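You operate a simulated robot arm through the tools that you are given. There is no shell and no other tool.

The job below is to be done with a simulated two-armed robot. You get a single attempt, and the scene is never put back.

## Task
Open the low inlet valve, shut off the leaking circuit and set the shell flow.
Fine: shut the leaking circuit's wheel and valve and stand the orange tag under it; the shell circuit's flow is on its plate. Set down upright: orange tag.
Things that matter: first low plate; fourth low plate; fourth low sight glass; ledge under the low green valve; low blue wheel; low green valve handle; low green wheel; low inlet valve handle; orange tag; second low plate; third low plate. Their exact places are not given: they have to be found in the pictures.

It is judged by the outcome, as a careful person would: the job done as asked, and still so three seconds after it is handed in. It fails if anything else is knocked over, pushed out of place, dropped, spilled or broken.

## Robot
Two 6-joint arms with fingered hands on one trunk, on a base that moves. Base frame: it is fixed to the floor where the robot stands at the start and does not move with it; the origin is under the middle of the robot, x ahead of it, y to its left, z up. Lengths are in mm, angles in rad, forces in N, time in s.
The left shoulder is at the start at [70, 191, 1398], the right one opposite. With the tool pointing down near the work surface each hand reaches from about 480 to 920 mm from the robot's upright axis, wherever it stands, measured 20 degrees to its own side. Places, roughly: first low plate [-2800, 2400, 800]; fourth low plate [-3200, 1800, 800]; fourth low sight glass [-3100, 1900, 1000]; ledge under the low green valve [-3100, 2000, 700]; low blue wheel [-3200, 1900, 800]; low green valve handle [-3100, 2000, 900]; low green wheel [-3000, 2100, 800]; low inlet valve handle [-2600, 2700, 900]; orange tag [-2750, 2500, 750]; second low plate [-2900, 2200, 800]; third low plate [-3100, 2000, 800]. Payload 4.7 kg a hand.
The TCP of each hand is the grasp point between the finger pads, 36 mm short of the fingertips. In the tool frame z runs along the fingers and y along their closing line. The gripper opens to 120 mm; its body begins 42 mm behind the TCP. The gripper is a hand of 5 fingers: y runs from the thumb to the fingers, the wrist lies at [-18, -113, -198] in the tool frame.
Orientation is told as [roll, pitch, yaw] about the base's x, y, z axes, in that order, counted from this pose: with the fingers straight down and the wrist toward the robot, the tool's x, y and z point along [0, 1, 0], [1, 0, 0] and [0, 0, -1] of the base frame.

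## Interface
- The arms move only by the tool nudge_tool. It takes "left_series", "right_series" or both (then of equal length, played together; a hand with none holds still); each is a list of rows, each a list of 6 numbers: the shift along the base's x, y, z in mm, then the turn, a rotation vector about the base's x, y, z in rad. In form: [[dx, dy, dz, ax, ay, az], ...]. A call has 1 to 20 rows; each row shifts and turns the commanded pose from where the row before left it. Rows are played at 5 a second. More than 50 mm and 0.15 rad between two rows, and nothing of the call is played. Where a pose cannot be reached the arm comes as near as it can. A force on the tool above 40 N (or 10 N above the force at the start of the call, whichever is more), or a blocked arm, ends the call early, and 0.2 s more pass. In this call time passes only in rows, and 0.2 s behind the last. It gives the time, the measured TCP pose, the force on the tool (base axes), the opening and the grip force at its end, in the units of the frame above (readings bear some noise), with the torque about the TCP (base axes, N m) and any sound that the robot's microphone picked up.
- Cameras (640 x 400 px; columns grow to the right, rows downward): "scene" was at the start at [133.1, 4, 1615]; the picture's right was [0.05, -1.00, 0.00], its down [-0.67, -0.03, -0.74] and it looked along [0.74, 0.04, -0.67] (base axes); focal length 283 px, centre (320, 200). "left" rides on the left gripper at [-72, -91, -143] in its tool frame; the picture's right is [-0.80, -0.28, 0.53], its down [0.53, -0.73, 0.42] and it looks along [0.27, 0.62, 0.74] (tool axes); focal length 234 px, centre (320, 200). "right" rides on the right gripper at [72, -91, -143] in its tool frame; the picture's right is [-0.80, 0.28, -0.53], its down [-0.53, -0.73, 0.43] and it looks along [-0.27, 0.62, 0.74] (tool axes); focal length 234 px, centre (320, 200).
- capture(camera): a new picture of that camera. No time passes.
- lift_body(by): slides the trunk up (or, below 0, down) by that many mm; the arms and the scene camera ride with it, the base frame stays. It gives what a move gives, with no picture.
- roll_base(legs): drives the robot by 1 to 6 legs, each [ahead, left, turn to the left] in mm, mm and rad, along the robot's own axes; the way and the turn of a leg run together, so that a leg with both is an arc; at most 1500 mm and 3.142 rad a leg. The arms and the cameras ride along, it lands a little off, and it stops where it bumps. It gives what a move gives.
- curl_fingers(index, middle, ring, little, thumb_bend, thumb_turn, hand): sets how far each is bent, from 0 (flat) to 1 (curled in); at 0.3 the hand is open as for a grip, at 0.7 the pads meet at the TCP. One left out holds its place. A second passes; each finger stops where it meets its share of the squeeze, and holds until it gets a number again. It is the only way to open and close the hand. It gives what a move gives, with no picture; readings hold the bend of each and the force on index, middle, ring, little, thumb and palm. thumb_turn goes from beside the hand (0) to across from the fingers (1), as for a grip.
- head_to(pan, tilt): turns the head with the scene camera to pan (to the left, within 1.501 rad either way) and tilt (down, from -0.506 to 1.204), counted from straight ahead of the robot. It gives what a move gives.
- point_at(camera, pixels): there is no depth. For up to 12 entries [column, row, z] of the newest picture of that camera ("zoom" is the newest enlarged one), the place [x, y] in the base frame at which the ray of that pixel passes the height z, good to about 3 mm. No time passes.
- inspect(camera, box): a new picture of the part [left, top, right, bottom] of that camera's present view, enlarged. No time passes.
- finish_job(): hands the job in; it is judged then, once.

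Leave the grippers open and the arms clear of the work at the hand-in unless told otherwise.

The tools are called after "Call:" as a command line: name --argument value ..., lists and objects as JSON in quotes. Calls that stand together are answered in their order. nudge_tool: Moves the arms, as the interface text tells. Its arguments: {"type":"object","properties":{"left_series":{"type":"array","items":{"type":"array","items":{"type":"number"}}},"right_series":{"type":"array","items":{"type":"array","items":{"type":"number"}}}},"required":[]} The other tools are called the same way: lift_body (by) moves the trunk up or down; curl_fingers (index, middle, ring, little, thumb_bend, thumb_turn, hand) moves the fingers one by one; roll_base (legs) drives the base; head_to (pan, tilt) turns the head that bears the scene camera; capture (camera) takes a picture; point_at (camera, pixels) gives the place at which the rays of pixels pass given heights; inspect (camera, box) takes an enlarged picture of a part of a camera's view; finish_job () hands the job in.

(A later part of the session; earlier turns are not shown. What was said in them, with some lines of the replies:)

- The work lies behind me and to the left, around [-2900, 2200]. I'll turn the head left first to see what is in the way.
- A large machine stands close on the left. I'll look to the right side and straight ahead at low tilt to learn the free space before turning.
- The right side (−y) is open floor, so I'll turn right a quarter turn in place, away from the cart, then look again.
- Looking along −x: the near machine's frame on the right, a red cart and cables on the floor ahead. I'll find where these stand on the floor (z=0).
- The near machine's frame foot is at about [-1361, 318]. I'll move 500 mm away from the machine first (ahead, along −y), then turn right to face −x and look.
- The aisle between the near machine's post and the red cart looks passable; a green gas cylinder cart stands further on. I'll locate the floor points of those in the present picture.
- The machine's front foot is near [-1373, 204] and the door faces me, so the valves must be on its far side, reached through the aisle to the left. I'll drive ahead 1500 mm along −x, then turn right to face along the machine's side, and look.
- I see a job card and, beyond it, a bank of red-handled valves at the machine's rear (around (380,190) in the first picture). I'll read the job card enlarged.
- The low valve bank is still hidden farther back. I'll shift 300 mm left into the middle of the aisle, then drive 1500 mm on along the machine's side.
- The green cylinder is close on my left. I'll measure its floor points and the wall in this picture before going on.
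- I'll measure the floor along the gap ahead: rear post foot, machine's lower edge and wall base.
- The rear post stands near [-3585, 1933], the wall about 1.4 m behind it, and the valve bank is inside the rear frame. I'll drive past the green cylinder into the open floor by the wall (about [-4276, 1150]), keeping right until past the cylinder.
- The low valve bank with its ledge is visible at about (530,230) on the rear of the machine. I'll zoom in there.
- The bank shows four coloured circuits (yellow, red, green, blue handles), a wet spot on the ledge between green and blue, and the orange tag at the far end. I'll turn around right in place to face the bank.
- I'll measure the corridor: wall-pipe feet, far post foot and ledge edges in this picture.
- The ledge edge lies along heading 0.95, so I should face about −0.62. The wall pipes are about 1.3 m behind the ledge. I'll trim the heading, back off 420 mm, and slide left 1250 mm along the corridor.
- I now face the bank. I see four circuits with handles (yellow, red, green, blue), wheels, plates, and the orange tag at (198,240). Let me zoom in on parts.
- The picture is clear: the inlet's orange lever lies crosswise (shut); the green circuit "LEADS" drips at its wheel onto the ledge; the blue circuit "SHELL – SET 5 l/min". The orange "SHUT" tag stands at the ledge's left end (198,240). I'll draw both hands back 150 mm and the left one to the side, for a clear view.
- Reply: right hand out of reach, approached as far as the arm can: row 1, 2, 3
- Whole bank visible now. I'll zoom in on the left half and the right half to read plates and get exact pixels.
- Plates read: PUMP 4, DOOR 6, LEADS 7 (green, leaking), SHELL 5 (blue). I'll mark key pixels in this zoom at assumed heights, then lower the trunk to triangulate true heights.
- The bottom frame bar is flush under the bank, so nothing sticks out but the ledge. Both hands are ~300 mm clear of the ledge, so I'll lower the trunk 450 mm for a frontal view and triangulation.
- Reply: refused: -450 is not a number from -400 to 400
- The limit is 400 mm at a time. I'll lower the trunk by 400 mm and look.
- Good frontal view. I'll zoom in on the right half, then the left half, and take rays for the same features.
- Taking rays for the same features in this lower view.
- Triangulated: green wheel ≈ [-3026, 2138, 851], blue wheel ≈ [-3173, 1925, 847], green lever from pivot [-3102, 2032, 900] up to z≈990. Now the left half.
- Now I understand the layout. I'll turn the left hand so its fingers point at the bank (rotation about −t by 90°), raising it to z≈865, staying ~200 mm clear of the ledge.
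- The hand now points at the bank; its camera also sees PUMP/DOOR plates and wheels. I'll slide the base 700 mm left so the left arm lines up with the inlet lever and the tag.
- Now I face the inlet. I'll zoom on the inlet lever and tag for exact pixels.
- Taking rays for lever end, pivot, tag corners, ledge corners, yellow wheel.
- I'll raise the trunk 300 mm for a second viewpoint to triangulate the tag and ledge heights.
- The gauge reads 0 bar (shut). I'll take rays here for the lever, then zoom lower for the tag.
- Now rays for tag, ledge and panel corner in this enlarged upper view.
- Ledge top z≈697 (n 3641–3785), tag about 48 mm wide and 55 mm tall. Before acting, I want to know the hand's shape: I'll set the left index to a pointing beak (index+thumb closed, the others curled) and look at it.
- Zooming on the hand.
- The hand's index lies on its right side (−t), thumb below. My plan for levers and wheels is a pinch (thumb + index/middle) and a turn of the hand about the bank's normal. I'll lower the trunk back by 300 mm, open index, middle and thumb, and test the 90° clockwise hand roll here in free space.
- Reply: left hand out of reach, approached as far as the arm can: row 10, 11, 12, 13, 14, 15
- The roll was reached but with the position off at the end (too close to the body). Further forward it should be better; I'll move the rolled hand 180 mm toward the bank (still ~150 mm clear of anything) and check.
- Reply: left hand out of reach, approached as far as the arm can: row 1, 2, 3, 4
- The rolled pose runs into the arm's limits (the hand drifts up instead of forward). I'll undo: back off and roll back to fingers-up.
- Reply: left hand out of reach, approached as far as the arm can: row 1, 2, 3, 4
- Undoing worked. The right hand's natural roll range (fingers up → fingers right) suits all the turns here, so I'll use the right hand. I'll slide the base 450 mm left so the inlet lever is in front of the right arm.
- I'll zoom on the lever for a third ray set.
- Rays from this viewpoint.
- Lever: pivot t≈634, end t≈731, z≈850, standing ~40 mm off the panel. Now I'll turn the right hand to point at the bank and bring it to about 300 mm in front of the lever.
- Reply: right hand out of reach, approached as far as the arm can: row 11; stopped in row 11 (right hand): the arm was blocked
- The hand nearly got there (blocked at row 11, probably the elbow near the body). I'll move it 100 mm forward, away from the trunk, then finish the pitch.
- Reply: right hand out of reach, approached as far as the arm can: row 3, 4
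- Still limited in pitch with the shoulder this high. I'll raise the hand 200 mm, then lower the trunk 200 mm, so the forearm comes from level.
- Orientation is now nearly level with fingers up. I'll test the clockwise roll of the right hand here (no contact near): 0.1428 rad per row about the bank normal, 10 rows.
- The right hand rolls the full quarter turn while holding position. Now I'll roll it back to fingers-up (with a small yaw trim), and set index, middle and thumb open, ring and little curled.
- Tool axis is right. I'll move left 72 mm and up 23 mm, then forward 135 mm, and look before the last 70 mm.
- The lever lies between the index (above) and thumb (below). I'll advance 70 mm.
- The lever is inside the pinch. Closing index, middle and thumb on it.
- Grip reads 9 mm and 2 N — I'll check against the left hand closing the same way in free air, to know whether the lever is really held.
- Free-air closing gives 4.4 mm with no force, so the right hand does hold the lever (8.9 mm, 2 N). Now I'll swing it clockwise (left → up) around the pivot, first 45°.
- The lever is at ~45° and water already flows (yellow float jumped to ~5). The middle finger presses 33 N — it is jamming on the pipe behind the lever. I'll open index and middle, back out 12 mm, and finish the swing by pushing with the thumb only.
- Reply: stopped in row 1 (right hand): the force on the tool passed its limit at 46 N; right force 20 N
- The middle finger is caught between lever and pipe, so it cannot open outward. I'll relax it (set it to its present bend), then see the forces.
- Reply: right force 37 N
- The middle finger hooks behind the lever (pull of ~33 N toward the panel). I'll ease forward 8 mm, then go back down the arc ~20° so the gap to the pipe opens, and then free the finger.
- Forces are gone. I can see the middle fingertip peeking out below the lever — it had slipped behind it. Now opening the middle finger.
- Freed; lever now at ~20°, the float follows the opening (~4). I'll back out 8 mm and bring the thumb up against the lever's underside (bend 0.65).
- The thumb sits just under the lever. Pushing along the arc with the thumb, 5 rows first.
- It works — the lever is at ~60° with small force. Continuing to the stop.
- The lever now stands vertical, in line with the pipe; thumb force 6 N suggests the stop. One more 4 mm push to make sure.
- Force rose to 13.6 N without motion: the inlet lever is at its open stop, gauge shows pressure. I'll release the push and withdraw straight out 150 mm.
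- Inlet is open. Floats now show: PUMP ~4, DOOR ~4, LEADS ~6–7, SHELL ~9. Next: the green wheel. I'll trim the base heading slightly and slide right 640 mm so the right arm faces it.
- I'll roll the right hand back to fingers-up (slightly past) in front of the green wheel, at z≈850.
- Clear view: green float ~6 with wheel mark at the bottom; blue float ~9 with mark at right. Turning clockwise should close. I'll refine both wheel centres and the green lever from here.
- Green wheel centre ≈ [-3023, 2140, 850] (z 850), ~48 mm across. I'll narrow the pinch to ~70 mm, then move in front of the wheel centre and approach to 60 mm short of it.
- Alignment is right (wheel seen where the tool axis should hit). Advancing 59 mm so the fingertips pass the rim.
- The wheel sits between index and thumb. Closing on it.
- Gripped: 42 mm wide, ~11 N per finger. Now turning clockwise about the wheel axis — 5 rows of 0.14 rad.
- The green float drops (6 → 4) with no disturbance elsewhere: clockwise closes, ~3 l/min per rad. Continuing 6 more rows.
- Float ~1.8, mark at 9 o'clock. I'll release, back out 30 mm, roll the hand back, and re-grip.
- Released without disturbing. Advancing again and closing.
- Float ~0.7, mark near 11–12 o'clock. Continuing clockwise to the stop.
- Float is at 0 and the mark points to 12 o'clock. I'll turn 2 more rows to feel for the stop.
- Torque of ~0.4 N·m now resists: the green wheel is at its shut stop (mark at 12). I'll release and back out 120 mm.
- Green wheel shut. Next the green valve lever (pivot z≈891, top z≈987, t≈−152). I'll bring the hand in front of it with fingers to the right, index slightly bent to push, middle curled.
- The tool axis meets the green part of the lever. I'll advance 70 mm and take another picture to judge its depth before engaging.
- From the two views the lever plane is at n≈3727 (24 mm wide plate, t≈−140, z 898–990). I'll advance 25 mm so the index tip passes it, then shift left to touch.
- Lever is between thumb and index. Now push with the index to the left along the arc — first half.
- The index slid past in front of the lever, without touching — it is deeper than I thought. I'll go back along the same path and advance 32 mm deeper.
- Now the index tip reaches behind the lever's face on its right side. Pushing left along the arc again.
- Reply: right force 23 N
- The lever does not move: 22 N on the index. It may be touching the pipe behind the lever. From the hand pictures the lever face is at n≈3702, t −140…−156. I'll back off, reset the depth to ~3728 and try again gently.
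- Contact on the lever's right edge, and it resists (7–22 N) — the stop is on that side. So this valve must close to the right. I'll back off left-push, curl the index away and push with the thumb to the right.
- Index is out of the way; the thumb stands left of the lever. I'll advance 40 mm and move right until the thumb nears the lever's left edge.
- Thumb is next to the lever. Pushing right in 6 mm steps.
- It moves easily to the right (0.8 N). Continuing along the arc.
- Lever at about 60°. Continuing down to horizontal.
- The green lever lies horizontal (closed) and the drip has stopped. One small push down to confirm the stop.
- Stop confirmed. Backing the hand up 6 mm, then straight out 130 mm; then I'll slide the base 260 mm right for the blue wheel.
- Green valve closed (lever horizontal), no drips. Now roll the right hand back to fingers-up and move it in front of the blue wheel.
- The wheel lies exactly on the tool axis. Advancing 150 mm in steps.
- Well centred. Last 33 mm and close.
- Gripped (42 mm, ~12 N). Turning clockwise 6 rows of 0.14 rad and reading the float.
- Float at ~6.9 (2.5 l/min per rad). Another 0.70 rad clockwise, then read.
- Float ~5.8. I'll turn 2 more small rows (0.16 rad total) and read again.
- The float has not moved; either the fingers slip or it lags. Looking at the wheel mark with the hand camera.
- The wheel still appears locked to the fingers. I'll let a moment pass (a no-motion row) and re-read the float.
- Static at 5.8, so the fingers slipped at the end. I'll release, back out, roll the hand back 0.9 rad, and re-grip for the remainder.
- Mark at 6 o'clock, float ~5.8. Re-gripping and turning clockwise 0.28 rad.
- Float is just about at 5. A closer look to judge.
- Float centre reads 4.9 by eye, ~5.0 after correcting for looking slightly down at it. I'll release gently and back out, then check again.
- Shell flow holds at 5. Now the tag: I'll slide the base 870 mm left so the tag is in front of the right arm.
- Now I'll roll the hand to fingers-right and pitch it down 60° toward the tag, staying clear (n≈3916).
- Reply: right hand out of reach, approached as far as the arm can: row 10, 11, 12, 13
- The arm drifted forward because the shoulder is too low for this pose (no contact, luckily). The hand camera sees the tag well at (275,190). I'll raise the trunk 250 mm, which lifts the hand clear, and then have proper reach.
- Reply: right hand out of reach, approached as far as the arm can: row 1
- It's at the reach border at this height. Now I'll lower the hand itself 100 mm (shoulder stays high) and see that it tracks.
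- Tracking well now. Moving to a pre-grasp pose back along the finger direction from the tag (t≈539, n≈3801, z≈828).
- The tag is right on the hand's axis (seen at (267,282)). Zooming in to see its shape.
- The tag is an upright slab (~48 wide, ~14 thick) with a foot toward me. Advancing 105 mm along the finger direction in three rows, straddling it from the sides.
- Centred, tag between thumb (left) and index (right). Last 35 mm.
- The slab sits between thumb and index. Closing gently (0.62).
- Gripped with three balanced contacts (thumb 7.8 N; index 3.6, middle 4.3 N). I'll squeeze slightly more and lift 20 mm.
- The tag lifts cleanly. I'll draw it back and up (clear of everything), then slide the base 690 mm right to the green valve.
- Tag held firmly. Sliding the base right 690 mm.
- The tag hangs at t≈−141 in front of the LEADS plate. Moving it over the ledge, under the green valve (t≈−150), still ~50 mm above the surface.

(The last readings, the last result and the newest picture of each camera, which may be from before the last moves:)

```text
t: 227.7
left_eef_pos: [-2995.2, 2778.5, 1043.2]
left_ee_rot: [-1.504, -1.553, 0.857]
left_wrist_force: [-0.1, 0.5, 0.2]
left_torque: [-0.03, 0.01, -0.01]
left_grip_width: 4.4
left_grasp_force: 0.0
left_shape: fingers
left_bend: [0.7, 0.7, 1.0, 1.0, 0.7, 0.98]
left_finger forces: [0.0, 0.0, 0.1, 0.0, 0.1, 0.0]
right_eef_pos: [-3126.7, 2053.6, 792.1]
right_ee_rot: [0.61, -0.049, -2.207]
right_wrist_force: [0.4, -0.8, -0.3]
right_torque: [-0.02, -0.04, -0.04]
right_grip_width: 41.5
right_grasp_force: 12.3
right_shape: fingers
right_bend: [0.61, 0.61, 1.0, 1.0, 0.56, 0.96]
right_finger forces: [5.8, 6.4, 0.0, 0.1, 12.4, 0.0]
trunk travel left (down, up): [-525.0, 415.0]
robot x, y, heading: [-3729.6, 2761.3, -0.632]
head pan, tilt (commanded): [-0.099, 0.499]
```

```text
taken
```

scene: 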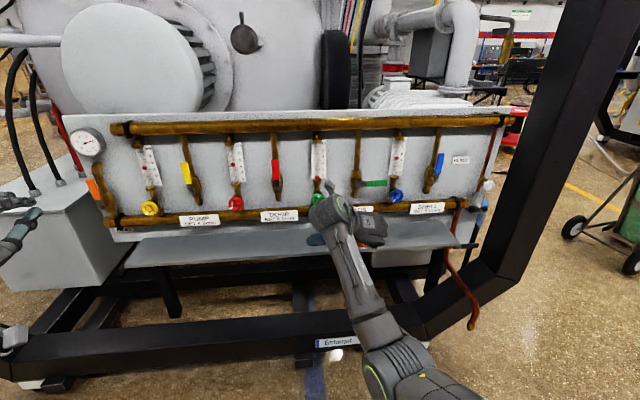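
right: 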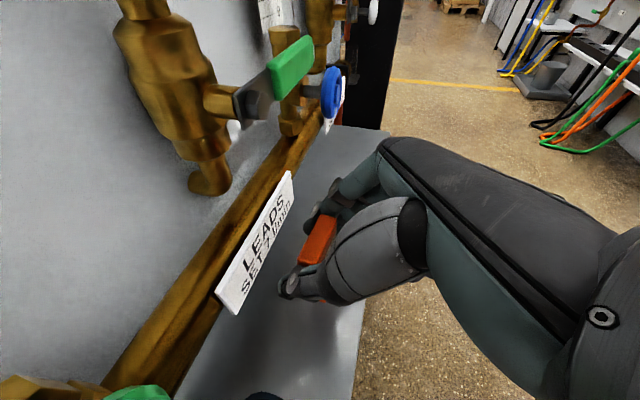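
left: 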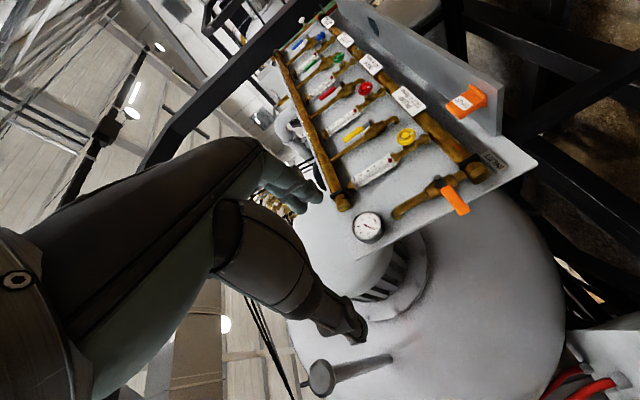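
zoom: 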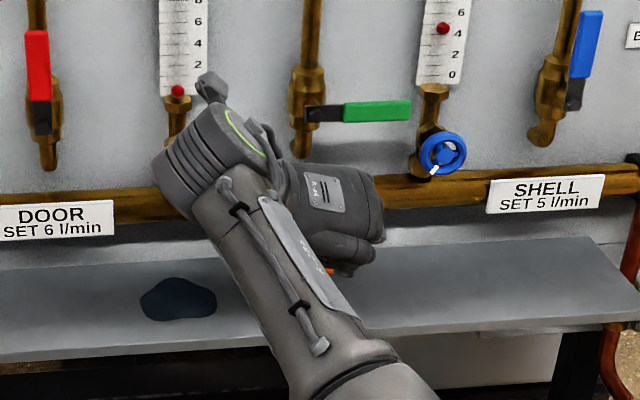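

Tag is right below the green valve body, clear of the puddle. Lowering 40 mm, then feeling for contact.

Call:
nudge_tool --right_series '[[0, 0, -14, 0, 0, 0], [0, 0, -14, 0, 0, 0], [0, 0, -12, 0, 0, 0]]'

Call:
nudge_tool --right_series '[[0, 0, -2, 0, 0, 0], [0, 0, -2, 0, 0, 0]]'

Call:
inspect --camera "right" --box '[210, 160, 370, 320]'

```text
t: 228.5
left_eef_pos: [-2994.3, 2779.2, 1042.9]
left_ee_rot: [-1.516, -1.554, 0.866]
left_wrist_force: [-0.2, 0.4, 0.5]
left_torque: [-0.02, -0.01, 0.0]
left_grip_width: 4.3
left_grasp_force: 0.0
left_shape: fingers
left_bend: [0.7, 0.7, 1.0, 1.0, 0.7, 0.98]
left_finger forces: [0.0, 0.0, 0.1, 0.0, 0.0, 0.0]
right_eef_pos: [-3125.6, 2055.1, 753.6]
right_ee_rot: [0.611, -0.048, -2.204]
right_wrist_force: [0.2, 0.2, 0.0]
right_torque: [0.0, -0.01, 0.0]
right_grip_width: 41.4
right_grasp_force: 11.9
right_shape: fingers
right_bend: [0.61, 0.61, 1.0, 1.0, 0.56, 0.96]
right_finger forces: [5.9, 6.4, 0.0, 0.0, 12.3, 0.1]
trunk travel left (down, up): [-525.0, 415.0]
robot x, y, heading: [-3732.8, 2761.9, -0.63]
head pan, tilt (commanded): [-0.099, 0.499]
```

```text
t: 229.1
left_eef_pos: [-2995.3, 2778.5, 1043.4]
left_ee_rot: [-1.536, -1.552, 0.884]
left_wrist_force: [0.6, -0.5, -0.4]
left_torque: [0.0, -0.01, 0.02]
left_grip_width: 4.5
left_grasp_force: 0.0
left_shape: fingers
left_bend: [0.7, 0.7, 1.0, 1.0, 0.7, 0.98]
left_finger forces: [0.1, 0.0, 0.1, 0.0, 0.0, 0.0]
right_eef_pos: [-3127.1, 2055.2, 750.8]
right_ee_rot: [0.612, -0.049, -2.206]
right_wrist_force: [0.2, -0.8, -0.3]
right_torque: [0.02, 0.0, -0.02]
right_grip_width: 41.2
right_grasp_force: 11.8
right_shape: fingers
right_bend: [0.61, 0.61, 1.0, 1.0, 0.56, 0.96]
right_finger forces: [5.9, 6.3, 0.1, 0.0, 12.4, 0.0]
trunk travel left (down, up): [-525.0, 415.0]
robot x, y, heading: [-3732.6, 2762.6, -0.636]
head pan, tilt (commanded): [-0.099, 0.499]
```

```text
2.50 times, centred on (290, 240) of right
```

zoom: 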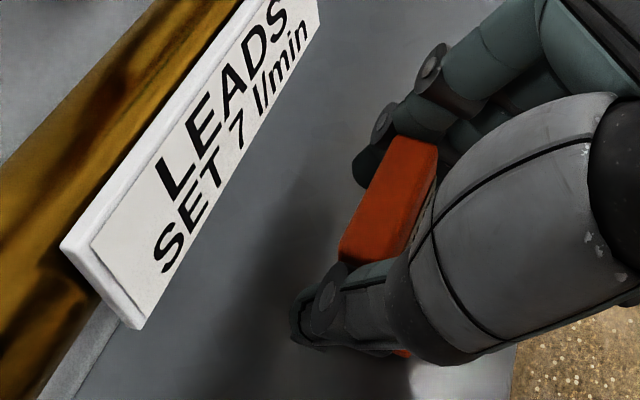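

Not yet touching (z≈751; contact expected near 746). Two more 2 mm steps.

Call:
nudge_tool --right_series '[[0, 0, -2, 0, 0, 0], [0, 0, -2, 0, 0, 0]]'

```text
t: 229.7
left_eef_pos: [-2993.8, 2777.7, 1043.3]
left_ee_rot: [-1.528, -1.555, 0.879]
left_wrist_force: [0.3, -0.5, -0.4]
left_torque: [0.01, -0.03, 0.02]
left_grip_width: 4.2
left_grasp_force: 0.0
left_shape: fingers
left_bend: [0.7, 0.7, 1.0, 1.0, 0.7, 0.98]
left_finger forces: [0.1, 0.0, 0.0, 0.0, 0.0, 0.0]
right_eef_pos: [-3127.2, 2054.4, 746.2]
right_ee_rot: [0.613, -0.049, -2.204]
right_wrist_force: [-0.2, -0.1, 0.1]
right_torque: [-0.03, 0.02, 0.0]
right_grip_width: 41.2
right_grasp_force: 12.1
right_shape: fingers
right_bend: [0.61, 0.61, 1.0, 1.0, 0.56, 0.96]
right_finger forces: [6.0, 6.4, 0.0, 0.0, 12.4, 0.1]
trunk travel left (down, up): [-525.0, 415.0]
robot x, y, heading: [-3729.2, 2763.3, -0.635]
head pan, tilt (commanded): [-0.099, 0.499]
```

Call:
nudge_tool --right_series '[[0, 0, -1.5, 0, 0, 0]]'

```text
t: 230.1
left_eef_pos: [-2995.8, 2777.8, 1044.2]
left_ee_rot: [-1.535, -1.553, 0.886]
left_wrist_force: [-1.1, 0.5, -0.8]
left_torque: [-0.03, 0.02, 0.0]
left_grip_width: 4.3
left_grasp_force: 0.2
left_shape: fingers
left_bend: [0.7, 0.7, 1.0, 1.0, 0.7, 0.98]
left_finger forces: [0.0, 0.0, 0.1, 0.1, 0.0, 0.0]
right_eef_pos: [-3126.7, 2054.0, 745.9]
right_ee_rot: [0.612, -0.048, -2.206]
right_wrist_force: [0.2, 0.1, 0.6]
right_torque: [0.02, 0.02, -0.01]
right_grip_width: 41.0
right_grasp_force: 12.1
right_shape: fingers
right_bend: [0.61, 0.61, 1.0, 1.0, 0.56, 0.96]
right_finger forces: [5.9, 6.5, 0.1, 0.0, 12.4, 0.0]
trunk travel left (down, up): [-525.0, 415.0]
robot x, y, heading: [-3730.8, 2756.2, -0.633]
head pan, tilt (commanded): [-0.099, 0.499]
```

Call:
nudge_tool --right_series '[[0, 0, -1.5, 0, 0, 0]]'

Call:
inspect --camera "right" --box '[210, 160, 370, 320]'

```text
t: 230.5
left_eef_pos: [-2996.0, 2779.4, 1044.0]
left_ee_rot: [-1.559, -1.554, 0.907]
left_wrist_force: [0.4, -1.1, 0.1]
left_torque: [0.01, 0.0, 0.03]
left_grip_width: 4.4
left_grasp_force: 0.1
left_shape: fingers
left_bend: [0.7, 0.7, 1.0, 1.0, 0.7, 0.98]
left_finger forces: [0.1, 0.0, 0.1, 0.1, 0.1, 0.0]
right_eef_pos: [-3126.5, 2054.4, 746.1]
right_ee_rot: [0.615, -0.048, -2.203]
right_wrist_force: [0.3, -0.8, 3.3]
right_torque: [-0.11, 0.04, 0.01]
right_grip_width: 41.1
right_grasp_force: 13.3
right_shape: fingers
right_bend: [0.61, 0.61, 1.0, 1.0, 0.56, 0.96]
right_finger forces: [6.0, 7.2, 0.0, 0.0, 12.5, 0.1]
trunk travel left (down, up): [-525.0, 415.0]
robot x, y, heading: [-3730.0, 2758.5, -0.63]
head pan, tilt (commanded): [-0.099, 0.499]
```

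```text
2.50 times, centred on (290, 240) of right
```

zoom: 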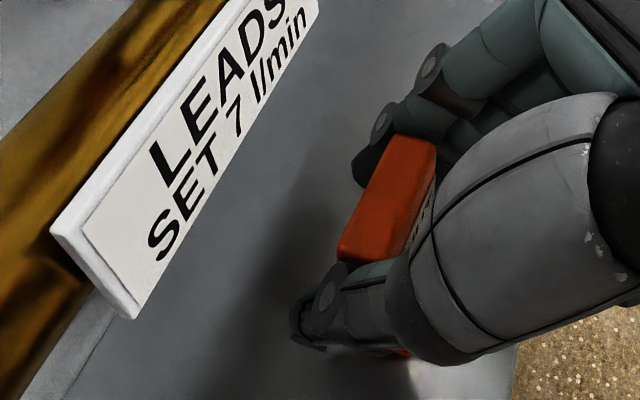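

Contact felt (3.3 N down). Relaxing the squeeze first, then opening.

Call:
curl_fingers --hand "right" --index 0.61 --middle 0.61 --thumb_bend 0.56

Call:
curl_fingers --hand "right" --index 0.48 --middle 0.48 --thumb_bend 0.44

Call:
inspect --camera "right" --box '[210, 160, 370, 320]'

```text
t: 231.5
left_eef_pos: [-2996.1, 2778.2, 1043.7]
left_ee_rot: [-1.558, -1.553, 0.908]
left_wrist_force: [-0.1, 0.7, -1.2]
left_torque: [0.01, 0.02, -0.03]
left_grip_width: 4.6
left_grasp_force: 0.1
left_shape: fingers
left_bend: [0.7, 0.7, 1.0, 1.0, 0.7, 0.98]
left_finger forces: [0.0, 0.0, 0.0, 0.1, 0.1, 0.0]
right_eef_pos: [-3126.0, 2053.6, 744.1]
right_ee_rot: [0.613, -0.049, -2.204]
right_wrist_force: [0.5, -0.4, 3.6]
right_torque: [-0.02, 0.0, 0.0]
right_grip_width: 43.7
right_grasp_force: 3.8
right_shape: fingers
right_bend: [0.6, 0.59, 1.0, 1.0, 0.54, 0.97]
right_finger forces: [1.6, 2.7, 0.0, 0.0, 4.1, 0.0]
trunk travel left (down, up): [-525.0, 415.0]
robot x, y, heading: [-3728.1, 2759.1, -0.633]
head pan, tilt (commanded): [-0.099, 0.499]
```

```text
t: 232.5
left_eef_pos: [-2995.3, 2777.8, 1042.7]
left_ee_rot: [-1.534, -1.551, 0.882]
left_wrist_force: [-0.6, 0.0, -0.2]
left_torque: [-0.01, 0.01, -0.03]
left_grip_width: 4.5
left_grasp_force: 0.1
left_shape: fingers
left_bend: [0.7, 0.7, 1.0, 1.0, 0.7, 0.98]
left_finger forces: [0.0, 0.1, 0.1, 0.0, 0.1, 0.0]
right_eef_pos: [-3125.8, 2053.7, 743.3]
right_ee_rot: [0.613, -0.05, -2.204]
right_wrist_force: [-0.7, 0.5, -0.4]
right_torque: [-0.02, 0.0, -0.02]
right_grip_width: 74.8
right_grasp_force: 0.0
right_shape: fingers
right_bend: [0.48, 0.48, 1.0, 1.0, 0.44, 0.97]
right_finger forces: [0.0, 0.0, 0.0, 0.0, 0.0, 0.1]
trunk travel left (down, up): [-525.0, 415.0]
robot x, y, heading: [-3730.3, 2761.9, -0.634]
head pan, tilt (commanded): [-0.099, 0.499]
```

```text
2.50 times, centred on (290, 240) of right
```

zoom: 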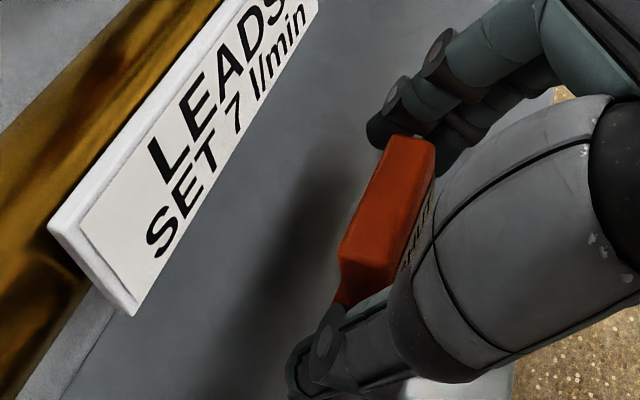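

Released, the tag stands. Withdrawing back along the finger direction.

Call:
nudge_tool --right_series '[[-7, 5.1, 12.3, 0, 0, 0], [-13.9, 10.2, 24.5, 0, 0, 0], [-13.9, 10.2, 24.5, 0, 0, 0], [-18.5, 13.6, 32.7, 0, 0, 0]]'

Call:
capture --camera "right"

Call:
nudge_tool --right_series '[[-28, 20, 10, 0, 0, 0], [-28, 20, 10, 0, 0, 0], [-28, 20, 10, 0, 0, 0]]'

Call:
capture --camera "scene"

```text
t: 233.5
left_eef_pos: [-2995.0, 2779.1, 1045.0]
left_ee_rot: [-1.579, -1.553, 0.927]
left_wrist_force: [0.1, 0.7, 0.1]
left_torque: [-0.01, -0.03, 0.01]
left_grip_width: 4.0
left_grasp_force: 0.0
left_shape: fingers
left_bend: [0.7, 0.7, 1.0, 1.0, 0.7, 0.98]
left_finger forces: [0.0, 0.1, 0.0, 0.0, 0.1, 0.1]
right_eef_pos: [-3181.9, 2094.7, 838.6]
right_ee_rot: [0.613, -0.048, -2.206]
right_wrist_force: [0.4, 0.3, 0.6]
right_torque: [0.0, 0.02, -0.01]
right_grip_width: 74.8
right_grasp_force: 0.1
right_shape: fingers
right_bend: [0.48, 0.48, 1.0, 1.0, 0.44, 0.97]
right_finger forces: [0.1, 0.1, 0.0, 0.1, 0.1, 0.0]
trunk travel left (down, up): [-525.0, 415.0]
robot x, y, heading: [-3730.9, 2755.5, -0.629]
head pan, tilt (commanded): [-0.099, 0.499]
```

```text
taken
```

right: 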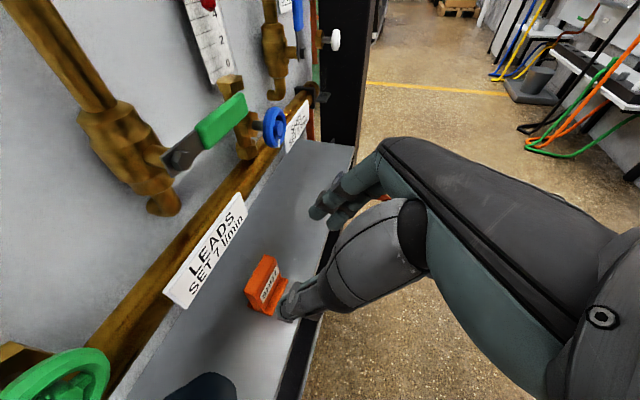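

```text
t: 234.3
left_eef_pos: [-2995.8, 2777.8, 1044.6]
left_ee_rot: [-1.584, -1.554, 0.934]
left_wrist_force: [-0.4, -0.8, 0.0]
left_torque: [0.0, 0.02, -0.01]
left_grip_width: 4.8
left_grasp_force: 0.0
left_shape: fingers
left_bend: [0.7, 0.7, 1.0, 1.0, 0.7, 0.98]
left_finger forces: [0.0, 0.0, 0.0, 0.1, 0.0, 0.0]
right_eef_pos: [-3267.1, 2153.0, 869.5]
right_ee_rot: [0.612, -0.048, -2.204]
right_wrist_force: [0.5, 0.1, 0.8]
right_torque: [0.0, -0.04, -0.01]
right_grip_width: 74.6
right_grasp_force: 0.0
right_shape: fingers
right_bend: [0.48, 0.48, 1.0, 1.0, 0.44, 0.98]
right_finger forces: [0.0, 0.0, 0.0, 0.0, 0.1, 0.0]
trunk travel left (down, up): [-525.0, 415.0]
robot x, y, heading: [-3729.5, 2761.9, -0.637]
head pan, tilt (commanded): [-0.099, 0.499]
```

```text
taken
```

scene: 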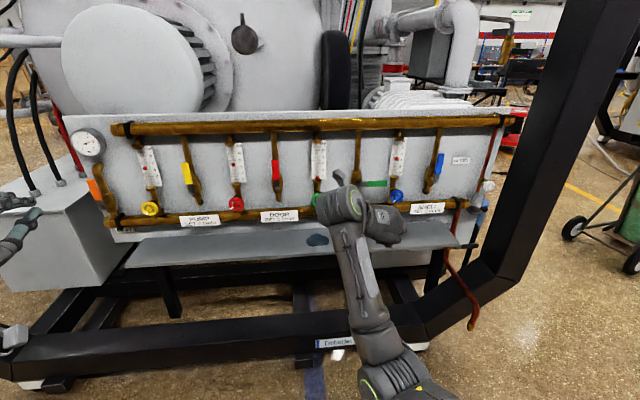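

The tag stands upright under the green valve. I'll move the right hand 160 mm right out of the view, open both hands fully, and inspect everything.

Call:
nudge_tool --right_series '[[-23.3, -32.5, 0, 0, 0, 0], [-23.3, -32.5, 0, 0, 0, 0], [-23.3, -32.5, 0, 0, 0, 0], [-23.3, -32.5, 0, 0, 0, 0]]'

Call:
curl_fingers --hand "right" --index 0.3 --middle 0.3 --ring 0.3 --little 0.3 --thumb_bend 0.3

Call:
curl_fingers --hand "left" --index 0.3 --middle 0.3 --ring 0.3 --little 0.3 --thumb_bend 0.3

Call:
capture --camera "scene"

Call:
inspect --camera "scene" --box '[270, 110, 430, 270]'

```text
t: 235.3
left_eef_pos: [-2996.5, 2778.3, 1044.9]
left_ee_rot: [-1.543, -1.556, 0.891]
left_wrist_force: [0.0, 0.6, 0.6]
left_torque: [0.0, -0.03, 0.03]
left_grip_width: 4.3
left_grasp_force: 0.1
left_shape: fingers
left_bend: [0.7, 0.7, 1.0, 1.0, 0.7, 0.98]
left_finger forces: [0.0, 0.0, 0.0, 0.1, 0.0, 0.1]
right_eef_pos: [-3358.7, 2021.2, 869.9]
right_ee_rot: [0.611, -0.047, -2.204]
right_wrist_force: [0.4, 0.3, 0.2]
right_torque: [-0.01, -0.01, 0.03]
right_grip_width: 74.9
right_grasp_force: 0.1
right_shape: fingers
right_bend: [0.48, 0.48, 1.0, 1.0, 0.44, 0.98]
right_finger forces: [0.0, 0.0, 0.1, 0.0, 0.0, 0.0]
trunk travel left (down, up): [-525.0, 415.0]
robot x, y, heading: [-3730.8, 2759.1, -0.632]
head pan, tilt (commanded): [-0.099, 0.499]
```

```text
t: 236.3
left_eef_pos: [-2994.7, 2778.5, 1043.4]
left_ee_rot: [-1.535, -1.554, 0.886]
left_wrist_force: [0.1, 0.1, 0.4]
left_torque: [0.03, -0.02, 0.02]
left_grip_width: 4.7
left_grasp_force: 0.0
left_shape: fingers
left_bend: [0.7, 0.7, 1.0, 1.0, 0.7, 0.98]
left_finger forces: [0.1, 0.0, 0.0, 0.0, 0.0, 0.0]
right_eef_pos: [-3358.3, 2021.6, 868.6]
right_ee_rot: [0.612, -0.049, -2.204]
right_wrist_force: [-0.1, 0.1, 0.0]
right_torque: [0.01, 0.02, 0.0]
right_grip_width: 121.9
right_grasp_force: 0.0
right_shape: fingers
right_bend: [0.3, 0.3, 0.3, 0.3, 0.3, 0.98]
right_finger forces: [0.0, 0.0, 0.0, 0.1, 0.1, 0.0]
trunk travel left (down, up): [-525.0, 415.0]
robot x, y, heading: [-3729.4, 2761.0, -0.633]
head pan, tilt (commanded): [-0.099, 0.499]
```

```text
t: 237.3
left_eef_pos: [-2995.0, 2778.4, 1044.2]
left_ee_rot: [-1.536, -1.554, 0.884]
left_wrist_force: [-0.1, -0.9, -0.1]
left_torque: [-0.04, 0.05, 0.0]
left_grip_width: 121.8
left_grasp_force: 0.1
left_shape: fingers
left_bend: [0.3, 0.3, 0.3, 0.3, 0.3, 0.98]
left_finger forces: [0.0, 0.1, 0.0, 0.0, 0.0, 0.0]
right_eef_pos: [-3358.7, 2020.9, 870.0]
right_ee_rot: [0.611, -0.048, -2.205]
right_wrist_force: [-0.3, -0.2, 1.0]
right_torque: [0.0, -0.03, 0.02]
right_grip_width: 121.9
right_grasp_force: 0.1
right_shape: fingers
right_bend: [0.3, 0.3, 0.3, 0.3, 0.3, 0.98]
right_finger forces: [0.0, 0.0, 0.1, 0.1, 0.1, 0.0]
trunk travel left (down, up): [-525.0, 415.0]
robot x, y, heading: [-3730.0, 2760.6, -0.633]
head pan, tilt (commanded): [-0.099, 0.499]
```

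```text
taken
```

scene: 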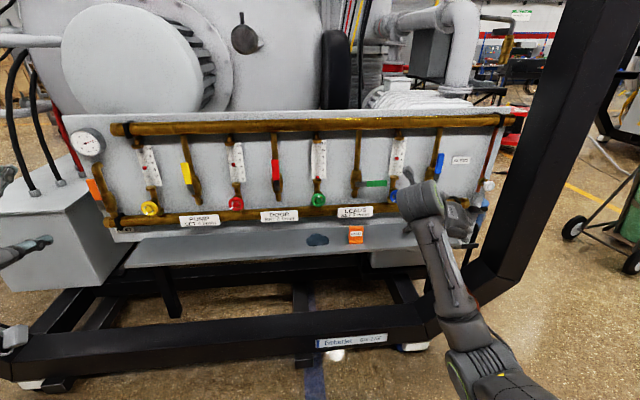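

```text
2.50 times, centred on (350, 190) of scene
```

zoom: 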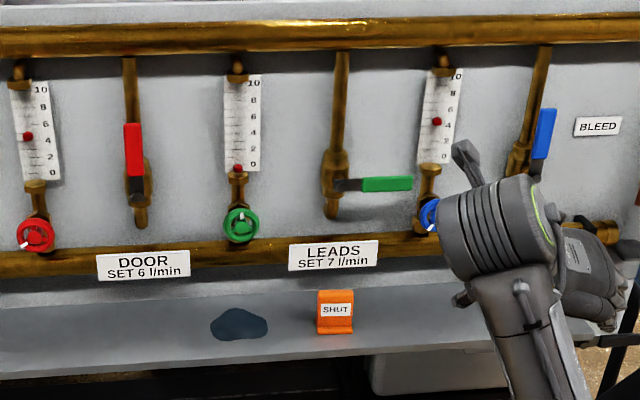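

Everything looks right. I'll zoom once more on the blue glass, the green circuit and the inlet lever.

Call:
inspect --camera "scene" --box '[300, 130, 420, 200]'

Call:
inspect --camera "scene" --box '[70, 120, 260, 260]'

```text
5.33 times, centred on (360, 165) of scene
```

zoom: 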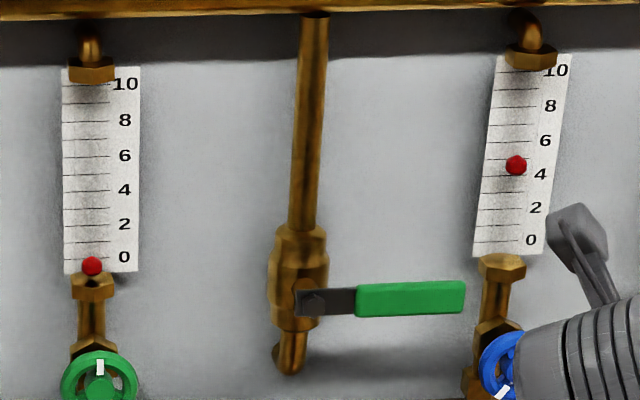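

```text
2.86 times, centred on (165, 190) of scene
```

zoom: 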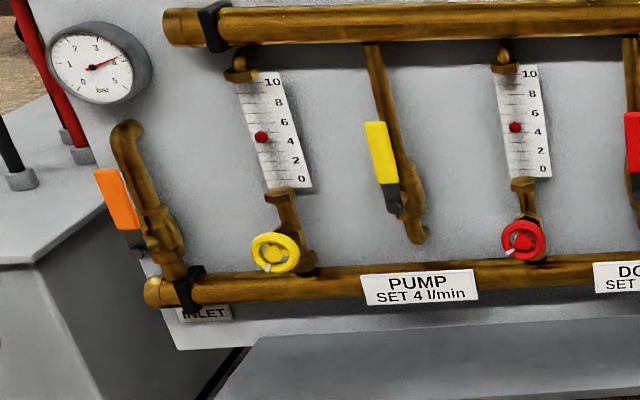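

All checks out: inlet lever in line with its pipe (gauge ~3 bar), green wheel shut (mark at 12, float 0), green lever crosswise, no drip, tag upright on the ledge under the green valve, SHELL float at 5 once the viewing angle is allowed for. Hands are open and clear of the bank, so I hand the job in.

Call:
finish_job

```text
The job is handed in.
```

I finished the job and handed it in. The result of the judging hasn't come back.

- **Inlet valve:** open. The lever stands in line with its pipe, at its stop, and the gauge shows about 3 bar.
- **Leaking circuit:** the green one, marked LEADS. I turned its wheel clockwise to the shut stop and laid its lever crosswise. Its float reads 0 and the drip stopped.
- **Orange tag:** standing upright on the ledge under the green valve, beside the puddle.
- **Shell flow:** the plate says 5 l/min. The float read about 4.9 from slightly above, which is about 5.0 once the viewing angle is allowed for.

- **Inlet lever:** one finger caught briefly between the lever and the pipe behind it, with up to about 46 N on the hand. I freed it and saw no damage.
- **Green lever:** I pushed it the wrong way first, up to about 22 N against its stop, before turning it right.

The other three circuits' wheels and levers were left alone. Both hands are open and clear of the valve bank.
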